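You operate a simulated robot arm through the tools that you are given. There is no shell and no other tool.

You run a simulated robot arm. Do the job below in one go: nothing can be reset, and whatever is moved stays where it is left.

Task
Wind the bobbin in two layers till the winder shows EVEN, then lift it out.
Fine: crank to HALF, move the brass slider across, crank on, swing the orange lever off, stand the bobbin on the board; stop short of OVER. Set down upright: beige wooden bobbin.

The check looks at the end state, three seconds after you hand in, the way a careful person would. Anything else that was tipped, shoved, dropped, spilled or broken makes it a failure.

Robot
A 7-joint arm with a two-finger parallel gripper, fixed in place. Base frame: the origin is at the foot of the arm, x ahead of it, y to its left, z up; the work surface is at about z = 0.858. Lengths are in m, angles in rad, forces in N, time in s.
With the tool pointing down near the work surface it reaches from about 0.3 to 0.7 m from the base axis. Its first joint turns from -1.152 to 1.152 rad. Payload 1.57 kg.
Tool frame: the origin (TCP) lies between the finger pads and is the grasp point; the fingertips stand 0.03 m ahead of it; z points along the fingers, y is the line along which they close. Largest opening 0.11 m; finger width 0.024, thickness 0.012; the body of the gripper, 0.048 by 0.112 m, starts 0.078 m behind the TCP.
Orientation is that of the tool frame in the base frame, as a unit quaternion [w, x, y, z]. With the fingers straight down and closing along the base's y, the tool's x points along the base's -x, its y along +y and its z along -z.

Tools
- The arm moves only by the tool move_arm. Its argument "plan" is a list of rows, each an object (a shift or turn left out is 0, a gripper value left out holds the last) with "hand": the gripper command, from -1 (shut) to 1 (fully open), values between in proportion; "xyz": the shift along the base's x, y, z in m, a list of three; "turn": the turn, a rotation vector about the base's x, y, z in rad, a list of three. In form: [{"hand": hand, "xyz": [tx, ty, tz], "turn": [rx, ry, rz]}, ...]. A call has 1 to 20 rows; each row is the pose to reach, as a shift and turn from the pose commanded when the call began. A row lasts 0.2 s, in which the tool goes at most 0.05 m and 0.15 rad; a call with a longer step from one row to the next is refused whole, and so is a gripper value outside its range. A pose out of reach is approached as far as the arm can. The call stops where the force on the tool passes 40 N (or 10 N more than at its start, if that is more) or the arm is blocked; 0.2 s more then pass. The fingers move at their own pace (about 0.108 m/s each) and stop on an object; they squeeze with about 22 N. The grip force told is the motor's: it shows also when the fingers shut on nothing. Time passes only in rows, and 0.2 s behind the last, so rows that repeat a pose let the fingers close. The reply holds the time, the measured pose of the TCP, the force on the tool along the base axes, the opening and the grip force, in the units named above and with some noise, with the torque about the TCP (base axes, N m) and any sound that the robot's microphone picked up.
- Cameras (640 x 400 px; columns grow to the right, rows downward): "scene" is fixed at [0.1563, -0.3987, 1.3971]; the picture's right is [0.78, -0.63, 0.00], its down [-0.40, -0.49, -0.77] and it looks along [0.49, 0.60, -0.63] (base axes); focal length 234 px, centre (320, 200). "wrist" rides on the gripper at [0.07, 0.016, -0.141] in the tool frame; the picture's right is [-0.23, 0.97, 0.00], its down [-0.86, -0.20, -0.48] and it looks along [-0.47, -0.11, 0.88] (tool axes); focal length 222 px, centre (320, 200). There is no depth. A picture from a camera that has moved, and an enlarged one, comes with that camera's place and axes in the base frame and with its lens. The place of the scene camera against the robot may be out by one fixed shift of up to 0.012 m in any direction.
- get_image(camera): a new picture of that camera. The clock stands still meanwhile.
- close_up(camera, box): a new picture of the part [left, top, right, bottom] of that camera's present view, enlarged. The clock stands still meanwhile.
- sign_off(): hands the job in; it is judged then, once.

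Places have to be worked out from the pictures, the camera data and where the tool is seen. Open the gripper and draw the arm clear of the work before you hand the job in, unless the task says otherwise.

The tools are called after "Call:" as name(argument=value, ...) on one line, values as JSON. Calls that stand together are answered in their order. move_arm: Moves the arm, as the interface text tells. Its arguments: {"type":"object","properties":{"plan":{"type":"array","items":{"type":"object","properties":{"hand":{"type":"number"},"xyz":{"type":"array","items":{"type":"number"}},"turn":{"type":"array","items":{"type":"number"}}}}}},"required":["plan"]} The other tools are called the same way: get_image (camera) takes a picture; close_up (camera, box) takes an enlarged picture of a part of a camera's view; sign_off () hands the job in.

At the start:

```text
t: 0.0
tool_pos: [0.4082, 0.1205, 1.2482]
tool_rot: [0.001, 0.0, 1.0, 0.0]
wrist_force: [0.8, 0.2, 0.0]
torque: [-0.01, 0.01, 0.01]
grip_width: 0.1099
grasp_force: 0.0
```

scene: 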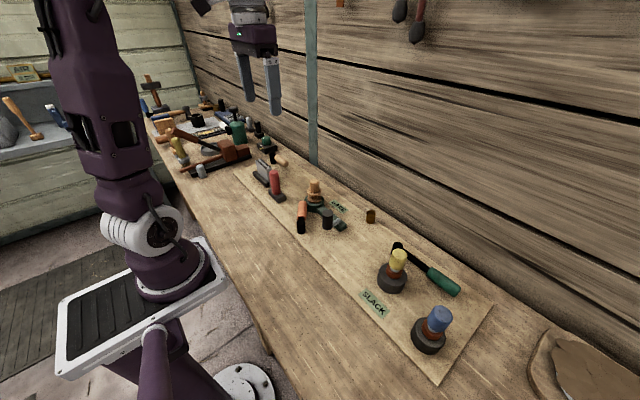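
wrist: 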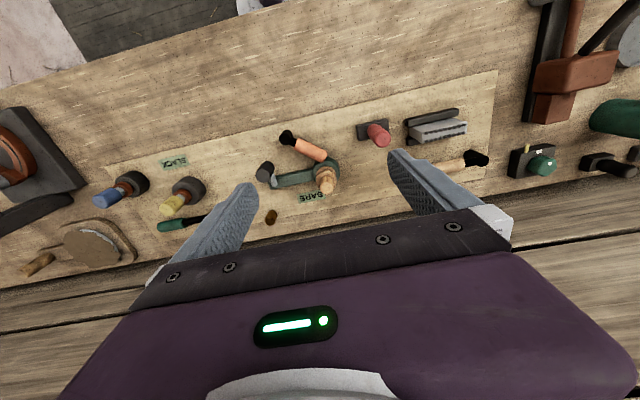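

I start by looking closely at the winder and the area around it in both cameras before moving anything.

Call:
close_up(camera="scene", box=[230, 140, 390, 240])

Call:
close_up(camera="scene", box=[340, 200, 500, 370])

Call:
close_up(camera="wrist", box=[220, 80, 500, 240])

Call:
close_up(camera="wrist", box=[60, 130, 260, 260])

```text
4.00 times, centred on (310, 190) of scene
camera zoom: at [0.1563, -0.3987, 1.3971], right [0.78, -0.63, 0.0], down [-0.4, -0.49, -0.77], along [0.49, 0.6, -0.63], focal length 937 px, centre (360, 240)
```

zoom: 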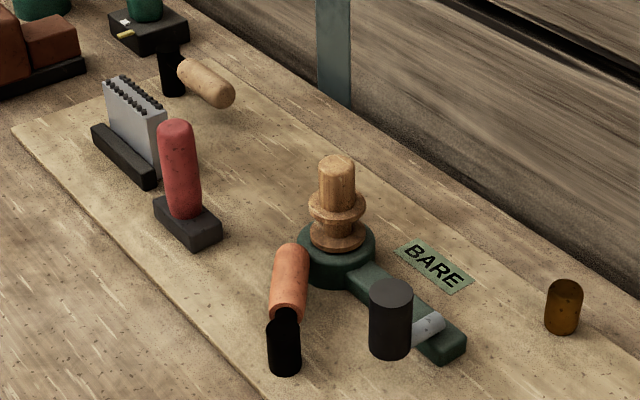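

```text
2.35 times, centred on (420, 285) of scene
camera zoom: at [0.1563, -0.3987, 1.3971], right [0.78, -0.63, 0.0], down [-0.4, -0.49, -0.77], along [0.49, 0.6, -0.63], focal length 551 px, centre (85, 0)
```

zoom: 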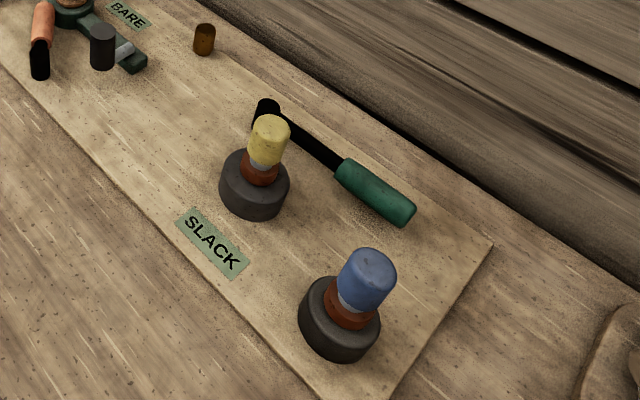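

```text
2.29 times, centred on (360, 160) of wrist
camera zoom: at [0.3384, 0.1356, 1.3913], right [0.23, 0.97, 0.0], down [0.86, -0.2, 0.48], along [0.47, -0.11, -0.88], focal length 508 px, centre (229, 291)
```

zoom: 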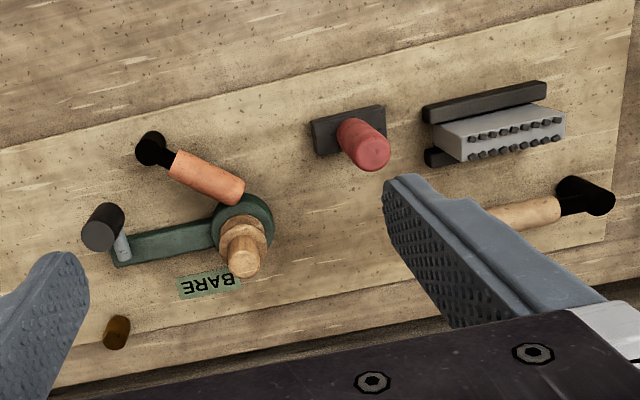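

```text
3.08 times, centred on (160, 195) of wrist
camera zoom: at [0.3384, 0.1356, 1.3913], right [0.23, 0.97, 0.0], down [0.86, -0.2, 0.48], along [0.47, -0.11, -0.88], focal length 684 px, centre (812, 215)
```

zoom: 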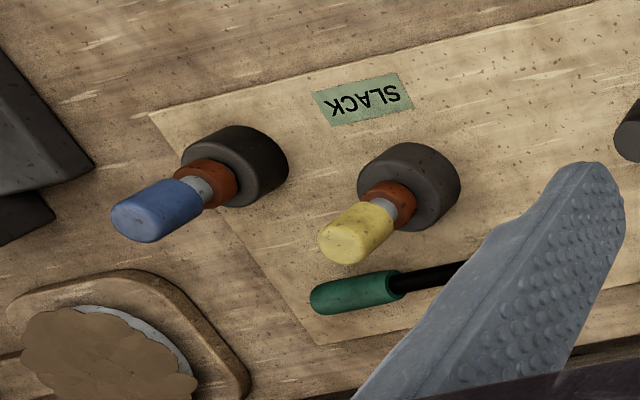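

The bobbin stands on a green winder at roughly (0.53, 0.10), with an orange lever beside it and an arm ending in a dark knob at about (0.48, -0.03). I move the hand lower and nearer, still well above everything, to see the mechanism better.

Call:
move_arm(plan=[{"hand": 1, "xyz": [0.0, -0.03, -0.03]}, {"xyz": [0.0, -0.06, -0.06]}, {"xyz": [0.0, -0.08, -0.1]}, {"xyz": [0.0, -0.08, -0.14]}, {"xyz": [0.0, -0.08, -0.14]}])

Call:
get_image(camera="wrist")

Call:
close_up(camera="wrist", box=[200, 0, 440, 150])

```text
t: 1.2
tool_pos: [0.4091, 0.043, 1.1099]
tool_rot: [0.0, 0.0, 1.0, 0.0]
wrist_force: [-0.2, 0.2, 0.3]
torque: [0.0, 0.05, 0.0]
grip_width: 0.1099
grasp_force: 0.1
```

```text
taken
camera wrist: at [0.3395, 0.057, 1.2522], right [0.23, 0.97, 0.0], down [0.86, -0.2, 0.48], along [0.47, -0.11, -0.88], focal length 222 px, centre (320, 200)
```

wrist: 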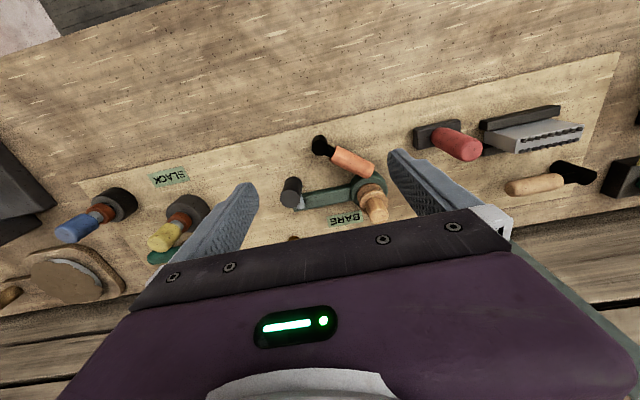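

```text
2.67 times, centred on (320, 75) of wrist
camera zoom: at [0.3395, 0.057, 1.2522], right [0.23, 0.97, 0.0], down [0.86, -0.2, 0.48], along [0.47, -0.11, -0.88], focal length 592 px, centre (320, 533)
```

zoom: 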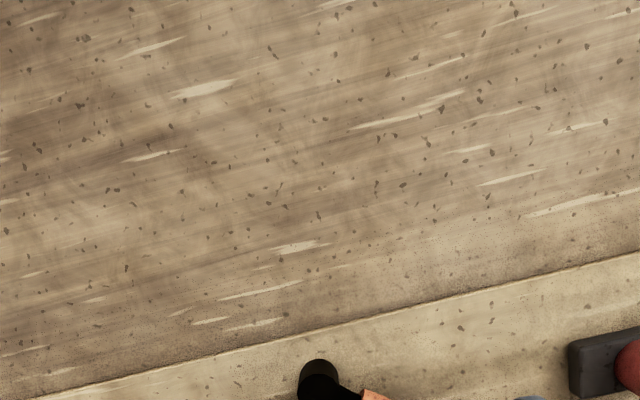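

The winder sits around rows 140–220 under the hand; I take an enlargement of it here.

Call:
close_up(camera="wrist", box=[250, 120, 410, 240])

Call:
close_up(camera="wrist", box=[390, 80, 610, 220])

Call:
close_up(camera="scene", box=[290, 170, 390, 240])

```text
3.33 times, centred on (330, 180) of wrist
camera zoom: at [0.3395, 0.057, 1.2522], right [0.23, 0.97, 0.0], down [0.86, -0.2, 0.48], along [0.47, -0.11, -0.88], focal length 740 px, centre (287, 267)
```

zoom: 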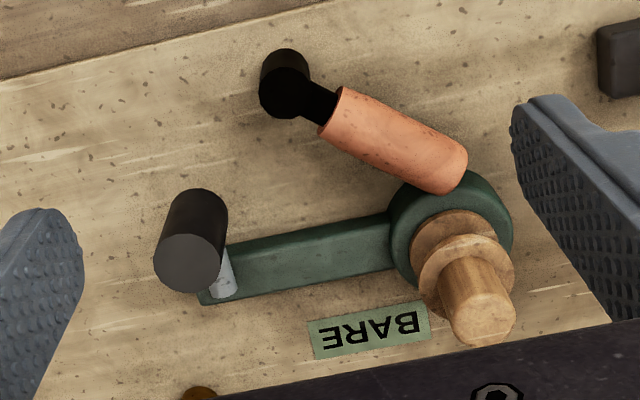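

```text
2.86 times, centred on (500, 150) of wrist
camera zoom: at [0.3395, 0.057, 1.2522], right [0.23, 0.97, 0.0], down [0.86, -0.2, 0.48], along [0.47, -0.11, -0.88], focal length 635 px, centre (-194, 343)
```

zoom: 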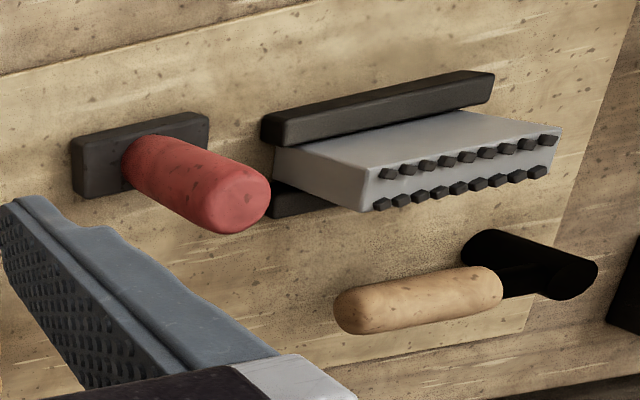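

```text
5.71 times, centred on (340, 205) of scene
camera zoom: at [0.1563, -0.3987, 1.3971], right [0.78, -0.63, 0.0], down [-0.4, -0.49, -0.77], along [0.49, 0.6, -0.63], focal length 1338 px, centre (206, 171)
```

zoom: 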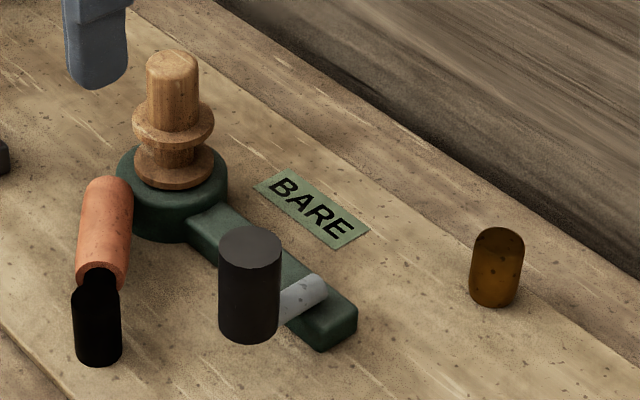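

The dark knob looks like a crank grip, about (0.492, -0.027) with its top at z≈0.94, on a silver web turning about a vertical axis near (0.54, -0.03). The orange lever pivots near (0.427, 0.035), its tip by the bobbin, which is near (0.54, 0.10). The brown-brass stub sits near (0.637, -0.073), so I move over to inspect it.

Call:
move_arm(plan=[{"xyz": [0.04, -0.02, 0.0]}, {"xyz": [0.08, -0.04, 0.0]}, {"xyz": [0.12, -0.06, 0.0]}, {"xyz": [0.15, -0.09, -0.02]}, {"xyz": [0.17, -0.11, -0.04]}, {"xyz": [0.17, -0.11, -0.04]}])

Call:
get_image(camera="wrist")

Call:
close_up(camera="wrist", box=[230, 80, 430, 210])

```text
t: 2.6
tool_pos: [0.5805, -0.0696, 1.0659]
tool_rot: [0.001, 0.0, 1.0, 0.0]
wrist_force: [0.4, 1.0, 0.5]
torque: [0.0, 0.01, 0.02]
grip_width: 0.1102
grasp_force: 0.1
```

```text
taken
camera wrist: at [0.5104, -0.0552, 1.2095], right [0.23, 0.97, 0.0], down [0.86, -0.2, 0.48], along [0.47, -0.11, -0.88], focal length 222 px, centre (320, 200)
```

wrist: 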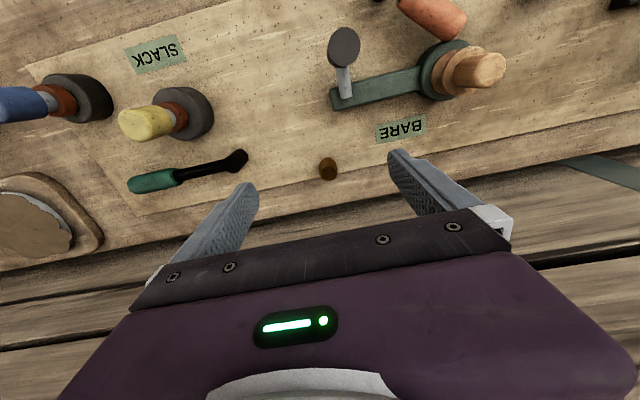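

```text
3.08 times, centred on (330, 145) of wrist
camera zoom: at [0.5104, -0.0552, 1.2095], right [0.23, 0.97, 0.0], down [0.86, -0.2, 0.48], along [0.47, -0.11, -0.88], focal length 684 px, centre (289, 369)
```

zoom: 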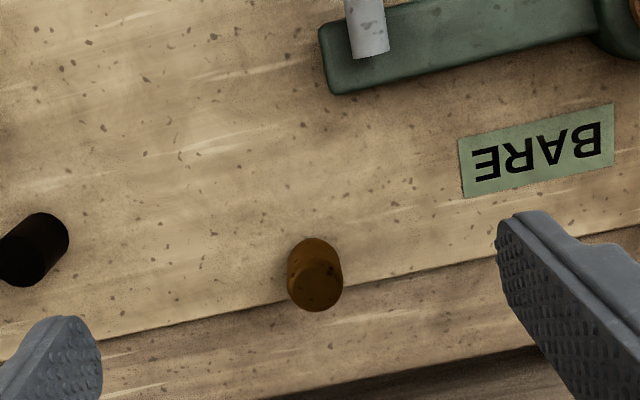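

The brass stub is upright at about (0.637, -0.073) with nothing crowding it. I go first to the crank: I move the open hand over the dark knob at about (0.490, -0.027) and check alignment before lowering.

Call:
move_arm(plan=[{"hand": 1, "xyz": [-0.03, 0.014, 0.0]}, {"xyz": [-0.06, 0.028, 0.0]}, {"xyz": [-0.0905, 0.0426, -0.02]}, {"xyz": [-0.0905, 0.0426, -0.05]}, {"xyz": [-0.0905, 0.0426, -0.066]}, {"xyz": [-0.0905, 0.0426, -0.066]}])

Call:
get_image(camera="wrist")

Call:
get_image(camera="scene")

Call:
close_up(camera="scene", box=[260, 140, 390, 240])

```text
t: 4.0
tool_pos: [0.4898, -0.0271, 1.0022]
tool_rot: [0.0, 0.0, 1.0, 0.0]
wrist_force: [-0.3, 0.7, -0.3]
torque: [0.02, 0.04, 0.01]
grip_width: 0.1097
grasp_force: 0.0
```

```text
taken
camera wrist: at [0.4195, -0.0118, 1.145], right [0.23, 0.97, 0.0], down [0.86, -0.2, 0.48], along [0.47, -0.11, -0.88], focal length 222 px, centre (320, 200)
```

wrist: 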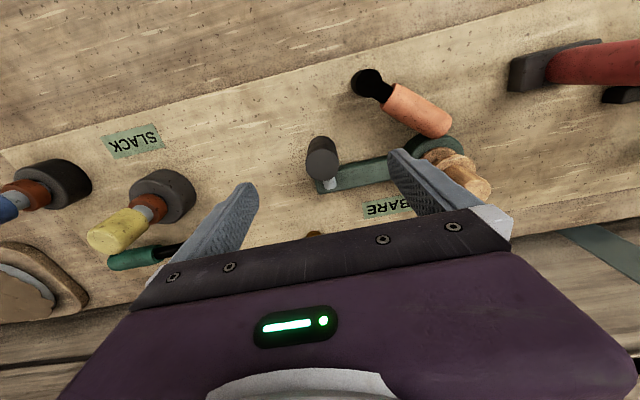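

```text
taken
```

scene: 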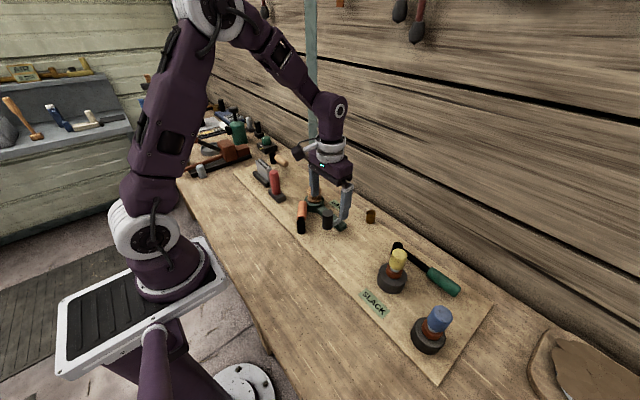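

```text
4.00 times, centred on (325, 190) of scene
camera zoom: at [0.1563, -0.3987, 1.3971], right [0.78, -0.63, 0.0], down [-0.4, -0.49, -0.77], along [0.49, 0.6, -0.63], focal length 937 px, centre (300, 240)
```

zoom: 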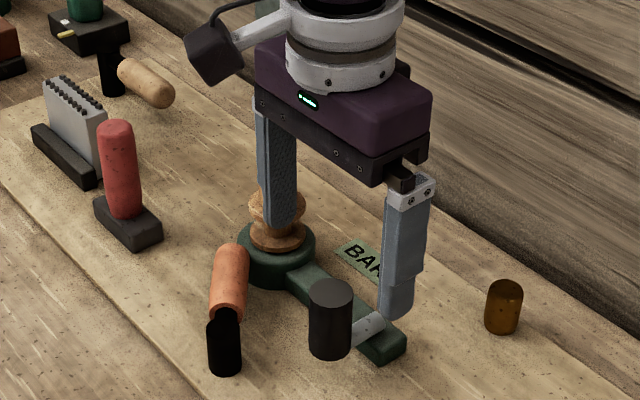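

The knob is centred between the open fingers (about x 0.486, y -0.026). I lower to z≈0.928, so the fingertips stay above the silver web, and close on the knob.

Call:
move_arm(plan=[{"hand": 1, "xyz": [-0.003, 0.001, -0.03]}, {"xyz": [-0.003, 0.001, -0.055]}, {"xyz": [-0.003, 0.001, -0.073]}, {"xyz": [-0.003, 0.001, -0.073]}, {"hand": -0.2, "xyz": [-0.003, 0.001, -0.073]}, {"hand": -0.4, "xyz": [-0.003, 0.001, -0.073]}, {"hand": -0.6, "xyz": [-0.003, 0.001, -0.073]}, {"hand": -1, "xyz": [-0.003, 0.001, -0.073]}, {"hand": -1, "xyz": [-0.003, 0.001, -0.073]}])

Call:
get_image(camera="wrist")

Call:
close_up(camera="scene", box=[260, 140, 390, 240])

```text
t: 6.0
tool_pos: [0.4853, -0.0245, 0.9302]
tool_rot: [0.0, 0.0, 1.0, -0.001]
wrist_force: [-0.6, 1.1, -3.3]
torque: [-0.05, -0.16, 0.04]
grip_width: 0.0318
grasp_force: 40.4
```

```text
taken
camera wrist: at [0.4152, -0.01, 1.0721], right [0.23, 0.97, 0.0], down [0.86, -0.2, 0.48], along [0.47, -0.11, -0.88], focal length 222 px, centre (320, 200)
```

wrist: 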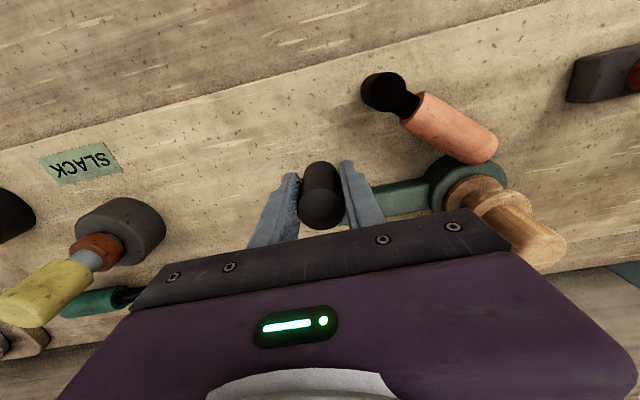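

```text
4.00 times, centred on (325, 190) of scene
camera zoom: at [0.1563, -0.3986, 1.3971], right [0.78, -0.63, 0.0], down [-0.4, -0.49, -0.77], along [0.49, 0.6, -0.63], focal length 937 px, centre (300, 240)
```

zoom: 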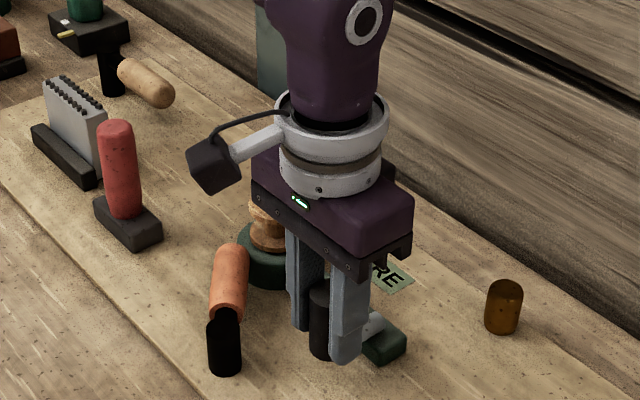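

The knob is held (opening 0.032, fingers above the web). I try a small first arc of about 30° clockwise seen from above, with an assumed radius of 0.05 m, to read the forces.

Call:
move_arm(plan=[{"hand": -1, "xyz": [0.0008, 0.0087, 0]}, {"xyz": [0.003, 0.0171, 0]}, {"xyz": [0.0067, 0.025, 0]}, {"xyz": [0.0067, 0.025, 0]}])

Call:
close_up(camera="scene", box=[260, 140, 390, 240])

```text
t: 7.0
tool_pos: [0.4927, -0.0009, 0.9292]
tool_rot: [-0.001, 0.0, 1.0, -0.001]
wrist_force: [-3.8, -9.3, -0.8]
torque: [-0.13, -0.05, -0.48]
grip_width: 0.0318
grasp_force: 40.3
```

```text
4.00 times, centred on (325, 190) of scene
camera zoom: at [0.1562, -0.3989, 1.397], right [0.78, -0.63, 0.0], down [-0.4, -0.49, -0.77], along [0.49, 0.6, -0.63], focal length 937 px, centre (300, 240)
```

zoom: 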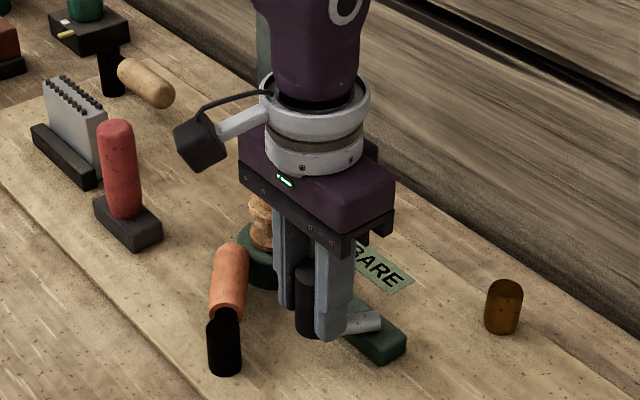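

The crank follows: the force is almost purely tangential (~10 N), so radius ≈0.05 m fits. I carry on to 90° and look at the sign.

Call:
move_arm(plan=[{"hand": -1, "xyz": [0.0079, 0.0104, 0]}, {"xyz": [0.0183, 0.0183, 0]}, {"xyz": [0.0304, 0.0233, 0]}, {"xyz": [0.0433, 0.025, 0]}, {"xyz": [0.0433, 0.025, 0]}])

Call:
close_up(camera="scene", box=[260, 140, 390, 240])

Call:
get_image(camera="wrist")

```text
t: 8.2
tool_pos: [0.5362, 0.0257, 0.9297]
tool_rot: [0.0, 0.0, 1.0, 0.0]
wrist_force: [-7.3, -6.7, 14.7]
torque: [0.01, 0.6, -0.31]
grip_width: 0.0318
grasp_force: 40.1
```

```text
4.00 times, centred on (325, 190) of scene
camera zoom: at [0.1559, -0.3988, 1.3971], right [0.78, -0.63, 0.0], down [-0.4, -0.49, -0.77], along [0.49, 0.6, -0.63], focal length 937 px, centre (300, 240)
```

zoom: 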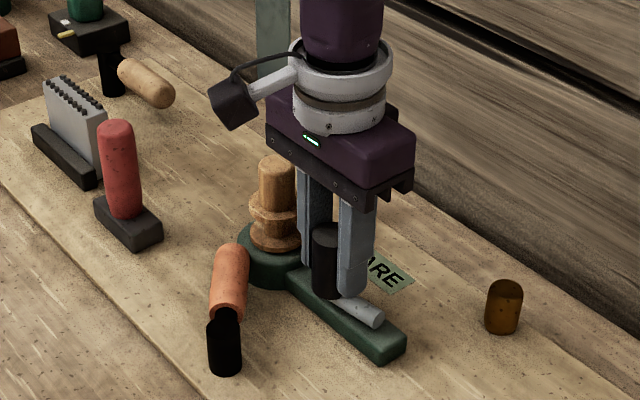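

```text
taken
camera wrist: at [0.4653, 0.0399, 1.0723], right [0.23, 0.97, 0.0], down [0.86, -0.2, 0.48], along [0.47, -0.11, -0.88], focal length 222 px, centre (320, 200)
```

wrist: 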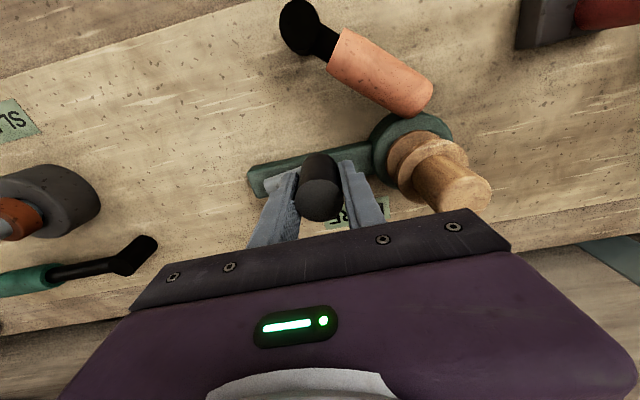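

The crank has gone a quarter turn; there is a 15 N upward load on the tool, perhaps a fingertip rubbing the web. I let go slightly, rise 5 mm and re-grip to relieve it.

Call:
move_arm(plan=[{"hand": -0.2, "xyz": [0, 0, 0]}, {"hand": -0.2, "xyz": [0, 0, 0.003]}, {"hand": -0.2, "xyz": [0, 0, 0.005]}, {"hand": -0.2, "xyz": [0, 0, 0.005]}])

Call:
close_up(camera="scene", box=[290, 170, 390, 240])

Call:
close_up(camera="wrist", box=[230, 120, 430, 240])

```text
t: 9.2
tool_pos: [0.5349, 0.0234, 0.9337]
tool_rot: [0.0, -0.001, 1.0, 0.0]
wrist_force: [0.3, 0.4, 0.1]
torque: [-0.01, -0.01, 0.01]
grip_width: 0.0442
grasp_force: 0.1
```

```text
5.71 times, centred on (340, 205) of scene
camera zoom: at [0.1563, -0.3987, 1.3971], right [0.78, -0.63, 0.0], down [-0.4, -0.49, -0.77], along [0.49, 0.6, -0.63], focal length 1338 px, centre (206, 171)
```

zoom: 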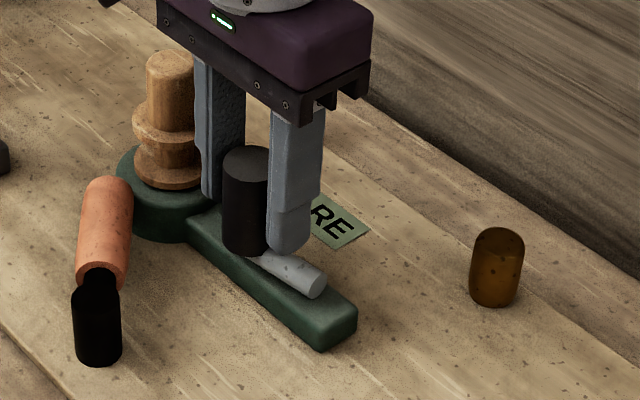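

```text
3.20 times, centred on (330, 180) of wrist
camera zoom: at [0.4652, 0.0393, 1.0769], right [0.23, 0.97, 0.0], down [0.86, -0.2, 0.48], along [0.47, -0.11, -0.88], focal length 711 px, centre (288, 264)
```

zoom: 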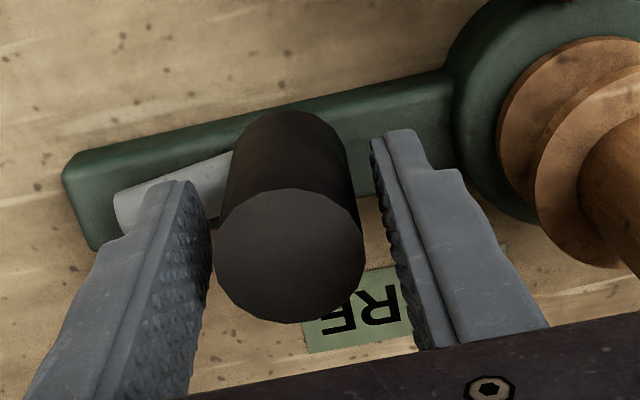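

Now the view is clear: free of load, axis ≈(0.536, -0.025), knob ≈(0.536, 0.0237), radius ≈0.0485. I re-grip at this height and crank on another half turn.

Call:
move_arm(plan=[{"hand": -0.6, "xyz": [0, 0, 0]}, {"hand": -0.6, "xyz": [0, 0, 0]}, {"xyz": [0.01255, -0.00165, 0]}, {"xyz": [0.02425, -0.0065, 0]}, {"xyz": [0.0343, -0.0142, 0]}, {"xyz": [0.042, -0.02425, 0]}, {"xyz": [0.04685, -0.03595, 0]}, {"xyz": [0.0485, -0.0485, 0]}, {"xyz": [0.0485, -0.0485, 0]}])

Call:
close_up(camera="scene", box=[260, 140, 390, 240])

Call:
get_image(camera="wrist")

```text
t: 11.2
tool_pos: [0.5835, -0.0268, 0.9351]
tool_rot: [-0.001, 0.0, 1.0, 0.0]
wrist_force: [-3.0, -2.8, 0.8]
torque: [0.1, 0.48, 0.03]
grip_width: 0.0317
grasp_force: 39.9
```

```text
4.00 times, centred on (325, 190) of scene
camera zoom: at [0.1562, -0.3987, 1.3971], right [0.78, -0.63, 0.0], down [-0.4, -0.49, -0.77], along [0.49, 0.6, -0.63], focal length 937 px, centre (300, 240)
```

zoom: 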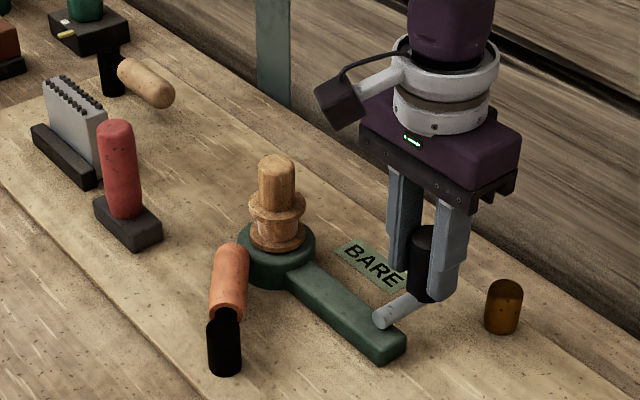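

```text
taken
camera wrist: at [0.5129, -0.0103, 1.0778], right [0.23, 0.97, 0.0], down [0.86, -0.2, 0.48], along [0.46, -0.11, -0.88], focal length 222 px, centre (320, 200)
```

wrist: 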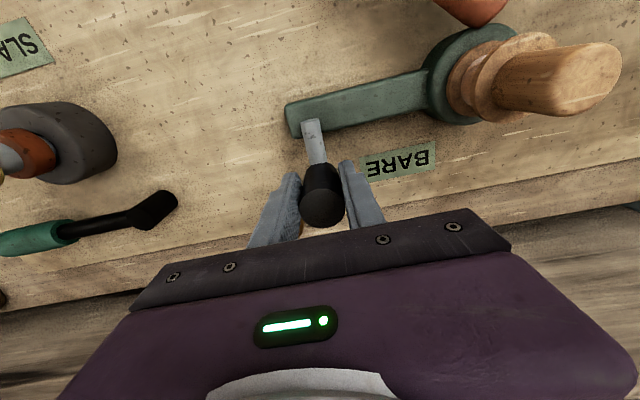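

Half a turn done with small forces; the sign still reads BARE. I crank the next half turn back to the starting angle.

Call:
move_arm(plan=[{"hand": -0.6, "xyz": [-0.00165, -0.01255, 0]}, {"xyz": [-0.0065, -0.02425, 0]}, {"xyz": [-0.0142, -0.0343, 0]}, {"xyz": [-0.02425, -0.042, 0]}, {"xyz": [-0.03595, -0.04685, 0]}, {"xyz": [-0.0485, -0.0485, 0]}, {"xyz": [-0.06105, -0.04685, 0]}, {"xyz": [-0.07275, -0.042, 0]}, {"xyz": [-0.0828, -0.0343, 0]}, {"xyz": [-0.0905, -0.02425, 0]}, {"xyz": [-0.09535, -0.01255, 0]}, {"xyz": [-0.097, 0, 0]}])

Call:
close_up(camera="scene", box=[260, 140, 390, 240])

Call:
get_image(camera="wrist")

```text
t: 13.5
tool_pos: [0.4888, -0.0485, 0.9341]
tool_rot: [-0.004, 0.002, 1.0, -0.002]
wrist_force: [0.8, 0.6, 0.3]
torque: [-0.04, 0.02, -0.01]
grip_width: 0.0253
grasp_force: 0.1
stopped in row 11: the force on the tool passed its limit at 43 N (the readings are from after the stop); the commanded pose is now the measured one
```

```text
4.00 times, centred on (325, 190) of scene
camera zoom: at [0.1563, -0.3987, 1.3971], right [0.78, -0.63, 0.0], down [-0.4, -0.49, -0.77], along [0.49, 0.6, -0.63], focal length 937 px, centre (300, 240)
```

zoom: 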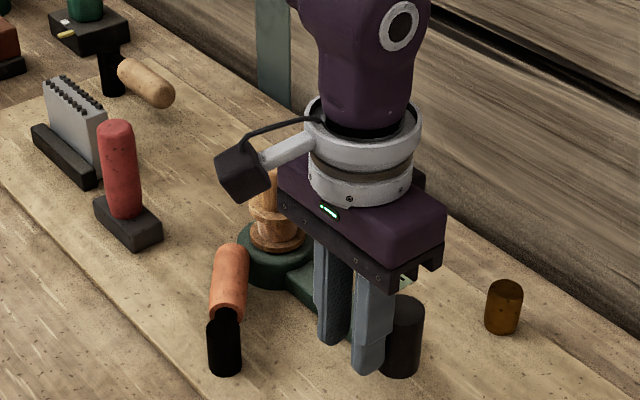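

```text
taken
camera wrist: at [0.4196, -0.0329, 1.0771], right [0.23, 0.97, 0.0], down [0.86, -0.2, 0.47], along [0.46, -0.11, -0.88], focal length 222 px, centre (320, 200)
```

wrist: 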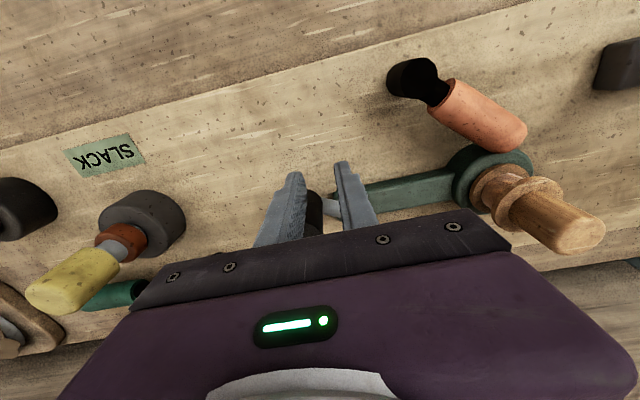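

The fingers slipped off: the knob spins in the pads, so friction alone cannot carry it sideways. The knob is now near (0.518, -0.073) and turns almost freely, so I'll raise, shut the fingers and push the knob around from behind instead.

Call:
move_arm(plan=[{"hand": -0.6, "xyz": [-0.004, 0, 0.02]}, {"hand": -0.6, "xyz": [-0.004, 0, 0.06]}, {"hand": -1, "xyz": [0.03, -0.01, 0.08]}, {"hand": -1, "xyz": [0.073, -0.019, 0.08]}, {"hand": -1, "xyz": [0.073, -0.019, 0.08]}])

Call:
get_image(camera="wrist")

Call:
close_up(camera="scene", box=[260, 140, 390, 240])

```text
t: 14.7
tool_pos: [0.5607, -0.0696, 1.0146]
tool_rot: [-0.005, 0.002, 1.0, -0.001]
wrist_force: [0.0, -0.4, -0.7]
torque: [0.03, -0.02, -0.03]
grip_width: 0.0001
grasp_force: 20.7
```

```text
taken
camera wrist: at [0.4923, -0.0531, 1.1577], right [0.23, 0.97, 0.0], down [0.86, -0.2, 0.47], along [0.46, -0.11, -0.88], focal length 222 px, centre (320, 200)
```

wrist: 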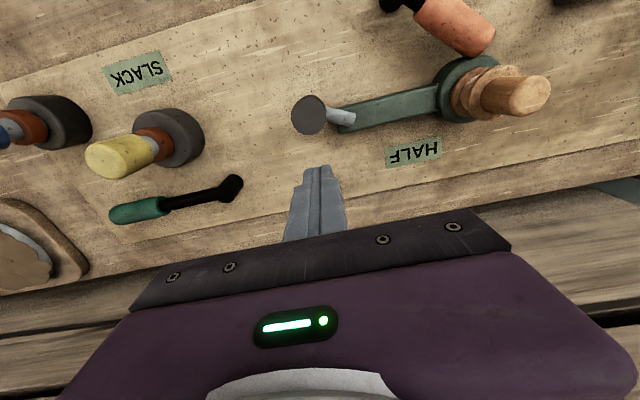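

```text
4.00 times, centred on (325, 190) of scene
camera zoom: at [0.1563, -0.3987, 1.3971], right [0.78, -0.63, 0.0], down [-0.4, -0.49, -0.77], along [0.49, 0.6, -0.63], focal length 937 px, centre (300, 240)
```

zoom: 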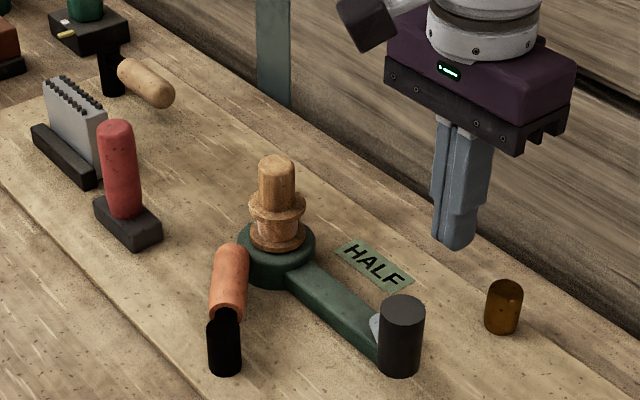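

The sign now reads HALF after about three quarters of a turn – so I stop cranking here. Next is the brass slider; I move the camera for a closer look at it and any track it runs in.

Call:
move_arm(plan=[{"hand": -1, "xyz": [0.03, 0.03, 0.0]}, {"xyz": [0.06, 0.06, 0.0]}, {"xyz": [0.06, 0.06, -0.01]}])

Call:
get_image(camera="wrist")

Call:
close_up(camera="wrist", box=[200, 100, 320, 200])

Call:
close_up(camera="scene", box=[330, 190, 410, 240])

```text
t: 15.5
tool_pos: [0.6214, -0.0063, 1.0038]
tool_rot: [-0.005, 0.002, 1.0, -0.001]
wrist_force: [-0.6, 0.8, -0.4]
torque: [0.04, -0.02, 0.01]
grip_width: 0.0001
grasp_force: 21.7
```

```text
taken
camera wrist: at [0.5525, 0.009, 1.1475], right [0.23, 0.97, 0.0], down [0.86, -0.2, 0.47], along [0.46, -0.11, -0.88], focal length 222 px, centre (320, 200)
```

wrist: 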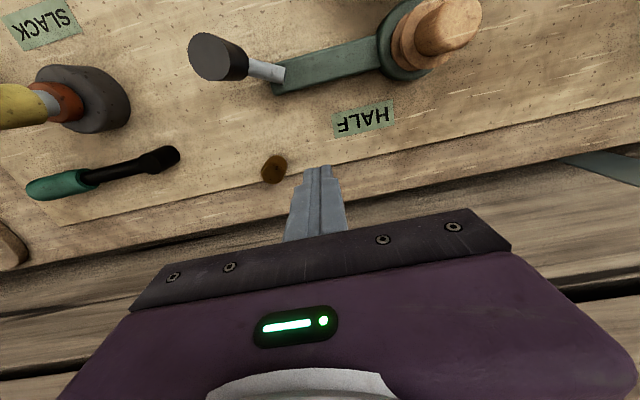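

```text
4.00 times, centred on (260, 150) of wrist
camera zoom: at [0.5525, 0.009, 1.1475], right [0.23, 0.97, 0.0], down [0.86, -0.2, 0.47], along [0.46, -0.11, -0.88], focal length 888 px, centre (560, 400)
```

zoom: 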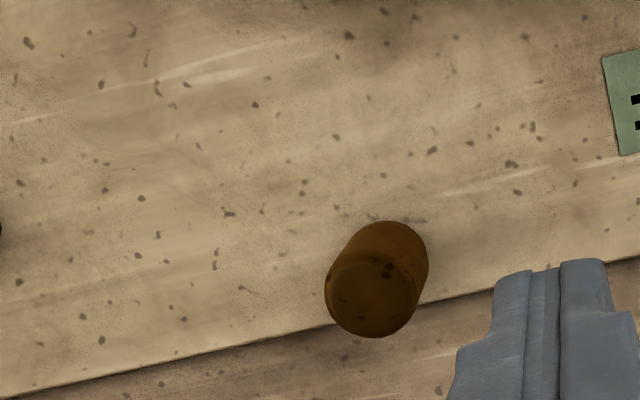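

```text
8.00 times, centred on (370, 215) of scene
camera zoom: at [0.1563, -0.3986, 1.3971], right [0.78, -0.63, 0.0], down [-0.4, -0.49, -0.77], along [0.49, 0.6, -0.63], focal length 1874 px, centre (-80, 80)
```

zoom: 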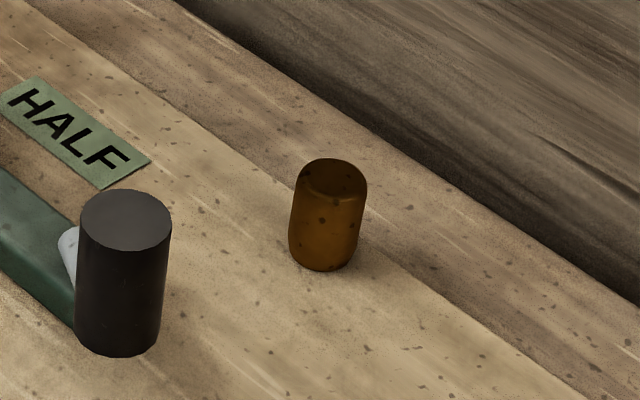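

The brass stub stands at about (0.638, -0.072), top near z 0.892, with no visible track, so I'll hold it lightly and feel which way it slides. First I bring the half-open hand directly above it and check alignment.

Call:
move_arm(plan=[{"hand": 0.1, "xyz": [0.005, -0.03, 0.0]}, {"xyz": [0.0165, -0.0655, 0.0], "turn": [0, -0.01, 0]}, {"xyz": [0.0165, -0.0655, -0.03], "turn": [0, -0.01, 0]}, {"xyz": [0.0165, -0.0655, -0.05], "turn": [0, -0.01, 0]}, {"xyz": [0.0165, -0.0655, -0.05], "turn": [0, -0.01, 0]}])

Call:
close_up(camera="wrist", box=[240, 110, 400, 220])

Call:
close_up(camera="scene", box=[310, 150, 430, 240])

```text
t: 16.7
tool_pos: [0.6392, -0.0725, 0.9543]
tool_rot: [0.0, 0.003, 1.0, 0.0]
wrist_force: [-0.9, 0.2, 0.1]
torque: [0.03, 0.0, 0.02]
grip_width: 0.0605
grasp_force: 0.1
```

```text
3.64 times, centred on (320, 165) of wrist
camera zoom: at [0.5682, -0.0578, 1.0968], right [0.23, 0.97, 0.0], down [0.85, -0.2, 0.48], along [0.46, -0.11, -0.88], focal length 808 px, centre (320, 327)
```

zoom: 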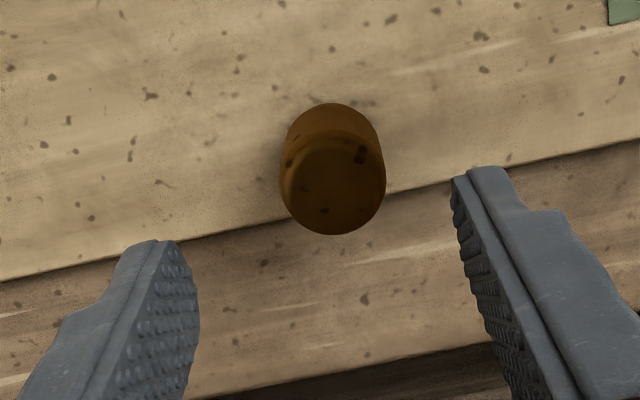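

```text
4.44 times, centred on (370, 195) of scene
camera zoom: at [0.1563, -0.3987, 1.3971], right [0.78, -0.63, 0.0], down [-0.4, -0.49, -0.77], along [0.49, 0.6, -0.63], focal length 1041 px, centre (98, 222)
```

zoom: 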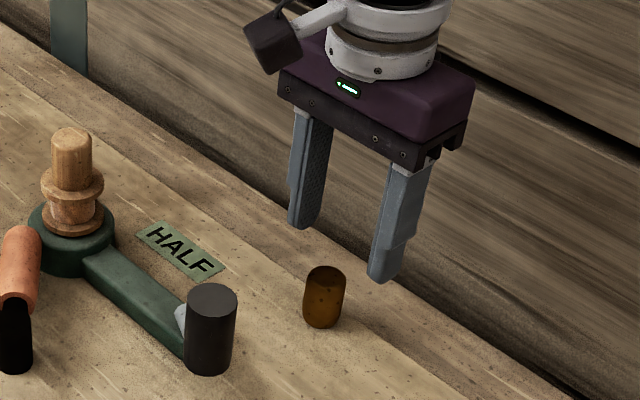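

The stub's axis is near (0.635, -0.070); I shift 4 mm back and 2 mm left, lower to z≈0.90 and close gently on it.

Call:
move_arm(plan=[{"hand": 0.1, "xyz": [-0.004, 0.002, -0.02]}, {"xyz": [-0.004, 0.002, -0.04]}, {"xyz": [-0.004, 0.002, -0.053]}, {"xyz": [-0.004, 0.002, -0.053]}, {"hand": -0.3, "xyz": [-0.004, 0.002, -0.053]}, {"hand": -0.5, "xyz": [-0.004, 0.002, -0.053]}, {"hand": -0.8, "xyz": [-0.004, 0.002, -0.053]}, {"hand": -0.8, "xyz": [-0.004, 0.002, -0.053]}])

Call:
get_image(camera="wrist")

Call:
close_up(camera="scene", box=[310, 150, 430, 240])

```text
t: 18.5
tool_pos: [0.6339, -0.0707, 0.9003]
tool_rot: [0.0, 0.002, 1.0, 0.0]
wrist_force: [-0.3, 16.8, -0.4]
torque: [-0.09, -0.03, 0.04]
grip_width: 0.027
grasp_force: 37.2
```

```text
taken
camera wrist: at [0.5632, -0.0547, 1.0432], right [0.23, 0.97, 0.0], down [0.85, -0.2, 0.48], along [0.46, -0.11, -0.88], focal length 222 px, centre (320, 200)
```

wrist: 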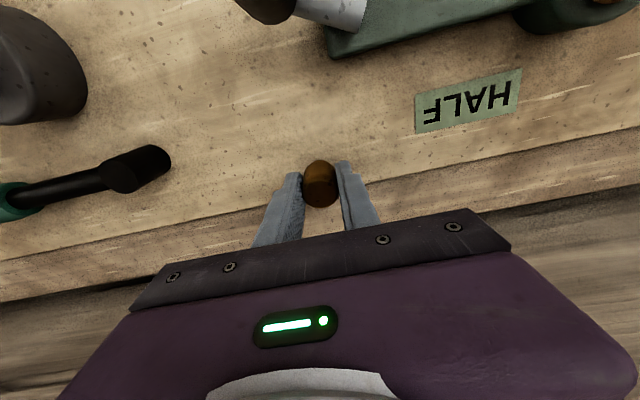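

```text
4.44 times, centred on (370, 195) of scene
camera zoom: at [0.1563, -0.3982, 1.3972], right [0.78, -0.63, 0.0], down [-0.4, -0.49, -0.77], along [0.49, 0.6, -0.63], focal length 1041 px, centre (98, 222)
```

zoom: 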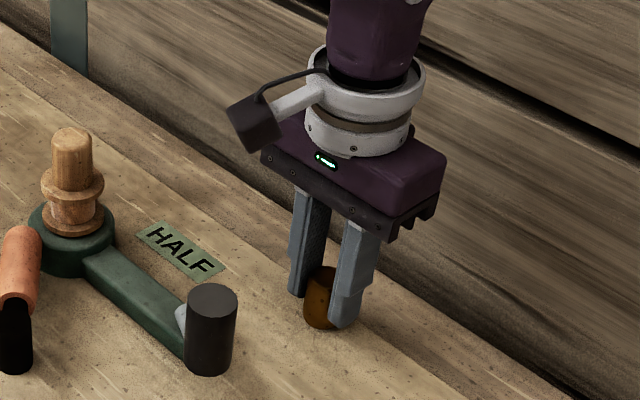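

The stub is firmly held (0.027 wide) and pushes back +17 N along y, so it is a constrained part, not loose. I try easing 1.5 cm along +y to feel whether it slides.

Call:
move_arm(plan=[{"hand": -0.8, "xyz": [0, 0.004, 0]}, {"xyz": [0, 0.008, 0]}, {"xyz": [0, 0.012, 0]}, {"xyz": [0, 0.015, 0]}, {"xyz": [0, 0.015, 0]}])

Call:
close_up(camera="scene", box=[310, 150, 430, 240])

```text
t: 19.7
tool_pos: [0.6333, -0.0562, 0.9003]
tool_rot: [-0.001, 0.003, 1.0, -0.001]
wrist_force: [1.9, -3.6, -12.1]
torque: [0.53, -0.4, -0.02]
grip_width: 0.0268
grasp_force: 37.9
```

```text
4.44 times, centred on (370, 195) of scene
camera zoom: at [0.1566, -0.3988, 1.397], right [0.78, -0.63, 0.0], down [-0.4, -0.49, -0.77], along [0.49, 0.6, -0.63], focal length 1041 px, centre (98, 222)
```

zoom: 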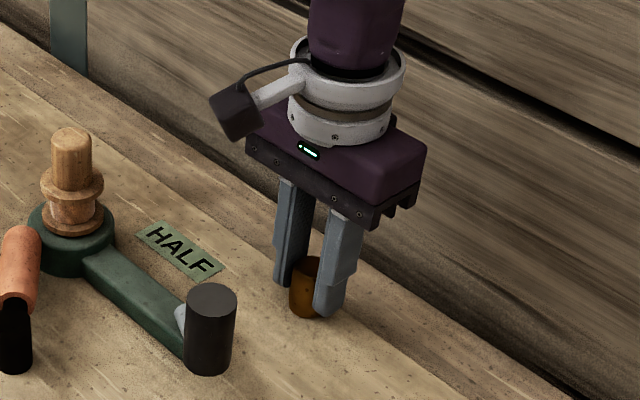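

It slides along +y with little resistance. I continue along +y in small steps toward the other end of its travel.

Call:
move_arm(plan=[{"hand": -0.8, "xyz": [0, 0.008, 0]}, {"xyz": [0, 0.016, 0]}, {"xyz": [0, 0.024, 0]}, {"xyz": [0, 0.03, 0]}, {"xyz": [0, 0.03, 0]}])

Call:
close_up(camera="scene", box=[310, 150, 430, 240])

```text
t: 20.9
tool_pos: [0.6348, -0.0261, 0.8994]
tool_rot: [0.0, 0.002, 1.0, -0.001]
wrist_force: [-1.5, -3.0, -2.6]
torque: [0.54, 0.24, 0.02]
grip_width: 0.0271
grasp_force: 37.3
```

```text
4.44 times, centred on (370, 195) of scene
camera zoom: at [0.1563, -0.3987, 1.3971], right [0.78, -0.63, 0.0], down [-0.4, -0.49, -0.77], along [0.49, 0.6, -0.63], focal length 1041 px, centre (98, 222)
```

zoom: 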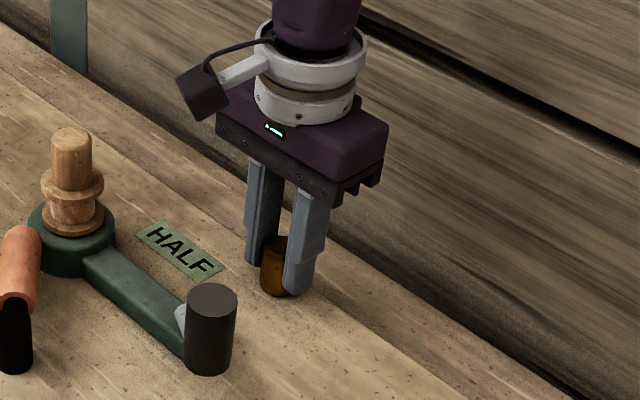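

Still sliding freely at y≈-0.026. I continue in smaller steps and watch for the end stop.

Call:
move_arm(plan=[{"hand": -0.8, "xyz": [0, 0.006, 0]}, {"xyz": [0, 0.012, 0]}, {"xyz": [0, 0.018, 0]}, {"xyz": [0, 0.024, 0]}, {"xyz": [0, 0.03, 0]}, {"xyz": [0, 0.03, 0]}])

Call:
close_up(camera="scene", box=[310, 150, 430, 240])

```text
t: 21.7
tool_pos: [0.6328, -0.0194, 0.9007]
tool_rot: [0.0, 0.005, 1.0, -0.009]
wrist_force: [1.1, -8.3, -0.4]
torque: [0.83, -0.05, -0.03]
grip_width: 0.0273
grasp_force: 37.6
stopped in row 4: the force on the tool passed its limit at 45 N (the readings are from after the stop); the commanded pose is now the measured one
```

```text
4.44 times, centred on (370, 195) of scene
camera zoom: at [0.1563, -0.3989, 1.397], right [0.78, -0.63, 0.0], down [-0.4, -0.49, -0.77], along [0.49, 0.6, -0.63], focal length 1041 px, centre (98, 222)
```

zoom: 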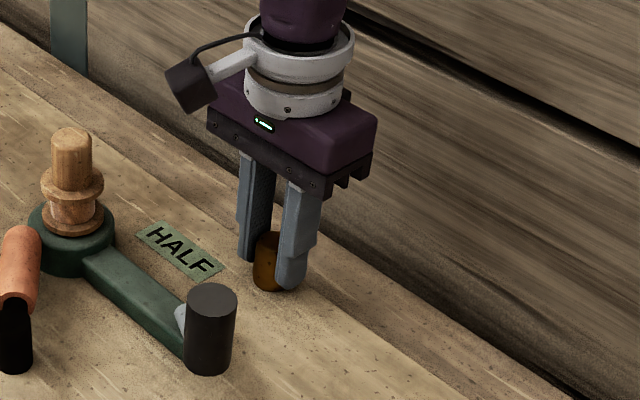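

The slider met its end stop after about 5 cm of travel (y≈-0.019). I release it, rise clear and check that it stays there.

Call:
move_arm(plan=[{"hand": -0.2, "xyz": [0, 0, 0]}, {"hand": 0.0, "xyz": [0, 0, 0]}, {"hand": 0.0, "xyz": [0, 0, 0.03], "turn": [0, 0, 0]}, {"xyz": [0, 0, 0.07]}, {"xyz": [0, 0, 0.1]}, {"xyz": [0, 0, 0.1]}])

Call:
close_up(camera="scene", box=[270, 140, 400, 240])

Call:
get_image(camera="wrist")

```text
t: 23.1
tool_pos: [0.6337, -0.017, 1.0001]
tool_rot: [-0.001, 0.005, 1.0, -0.008]
wrist_force: [0.5, 0.0, 0.5]
torque: [0.02, -0.01, -0.02]
grip_width: 0.055
grasp_force: 0.0
```

```text
4.00 times, centred on (335, 190) of scene
camera zoom: at [0.1563, -0.3987, 1.3971], right [0.78, -0.63, 0.0], down [-0.4, -0.49, -0.77], along [0.49, 0.6, -0.63], focal length 937 px, centre (260, 240)
```

zoom: 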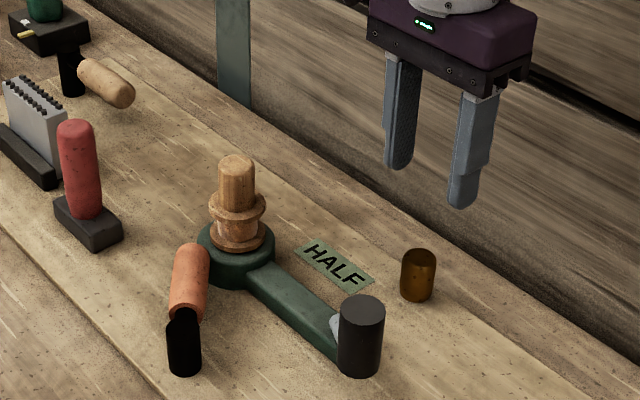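

```text
taken
camera wrist: at [0.5638, 0.0005, 1.1436], right [0.24, 0.97, -0.02], down [0.85, -0.2, 0.48], along [0.46, -0.13, -0.88], focal length 222 px, centre (320, 200)
```

wrist: 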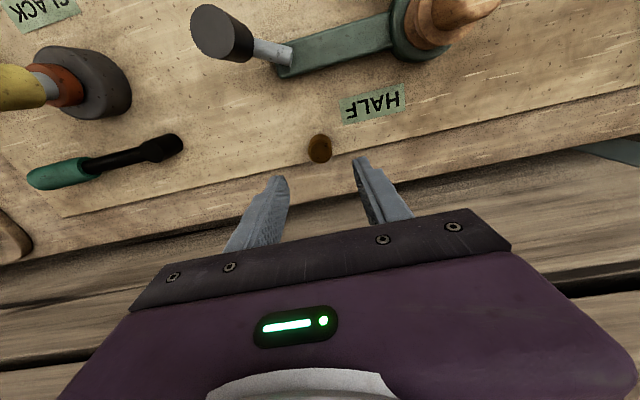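

The slider is parked at its new end, about (0.635, -0.018), and the sign still reads HALF. Now I shut the fingers, straighten the tool, and go down behind the knob (knob at ≈(0.516, -0.073), so the pusher starts at ≈(0.562, -0.066)).

Call:
move_arm(plan=[{"hand": -1, "xyz": [-0.03, -0.02, 0.0], "turn": [0.016, -0.002, 0.01]}, {"hand": -1, "xyz": [-0.06, -0.04, 0.0], "turn": [0.016, -0.002, 0.01]}, {"xyz": [-0.0715, -0.0475, -0.01], "turn": [0.016, -0.002, 0.01]}, {"xyz": [-0.0715, -0.0475, -0.04], "turn": [0.016, -0.002, 0.01]}, {"xyz": [-0.0715, -0.0475, -0.064], "turn": [0.016, -0.002, 0.01]}, {"xyz": [-0.0715, -0.0475, -0.064], "turn": [0.016, -0.002, 0.01]}])

Call:
close_up(camera="scene", box=[270, 140, 400, 240])

Call:
get_image(camera="wrist")

```text
t: 24.5
tool_pos: [0.5633, -0.0671, 0.9358]
tool_rot: [0.001, 0.0, 1.0, 0.0]
wrist_force: [-0.1, 0.1, -0.3]
torque: [-0.01, -0.03, 0.02]
grip_width: 0.0
grasp_force: 21.5
```

```text
4.00 times, centred on (335, 190) of scene
camera zoom: at [0.1563, -0.3987, 1.3971], right [0.78, -0.63, 0.0], down [-0.4, -0.49, -0.77], along [0.49, 0.6, -0.63], focal length 937 px, centre (260, 240)
```

zoom: 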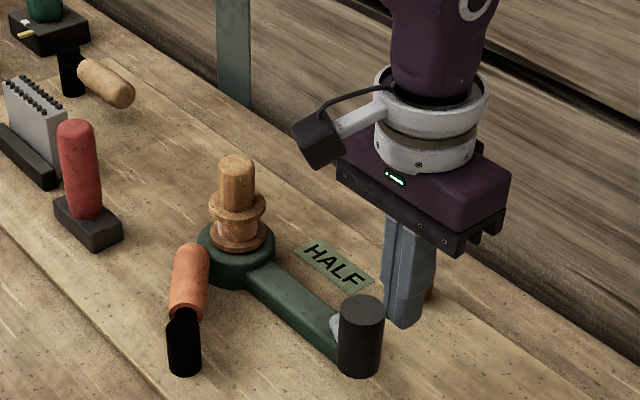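

```text
taken
camera wrist: at [0.4925, -0.0513, 1.0788], right [0.23, 0.97, 0.0], down [0.85, -0.2, 0.48], along [0.47, -0.11, -0.88], focal length 222 px, centre (320, 200)
```

wrist: 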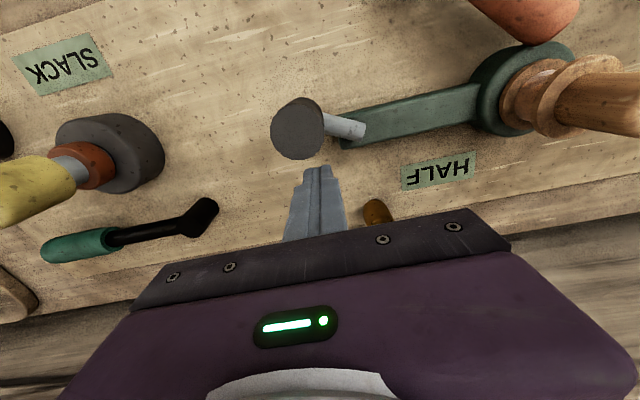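

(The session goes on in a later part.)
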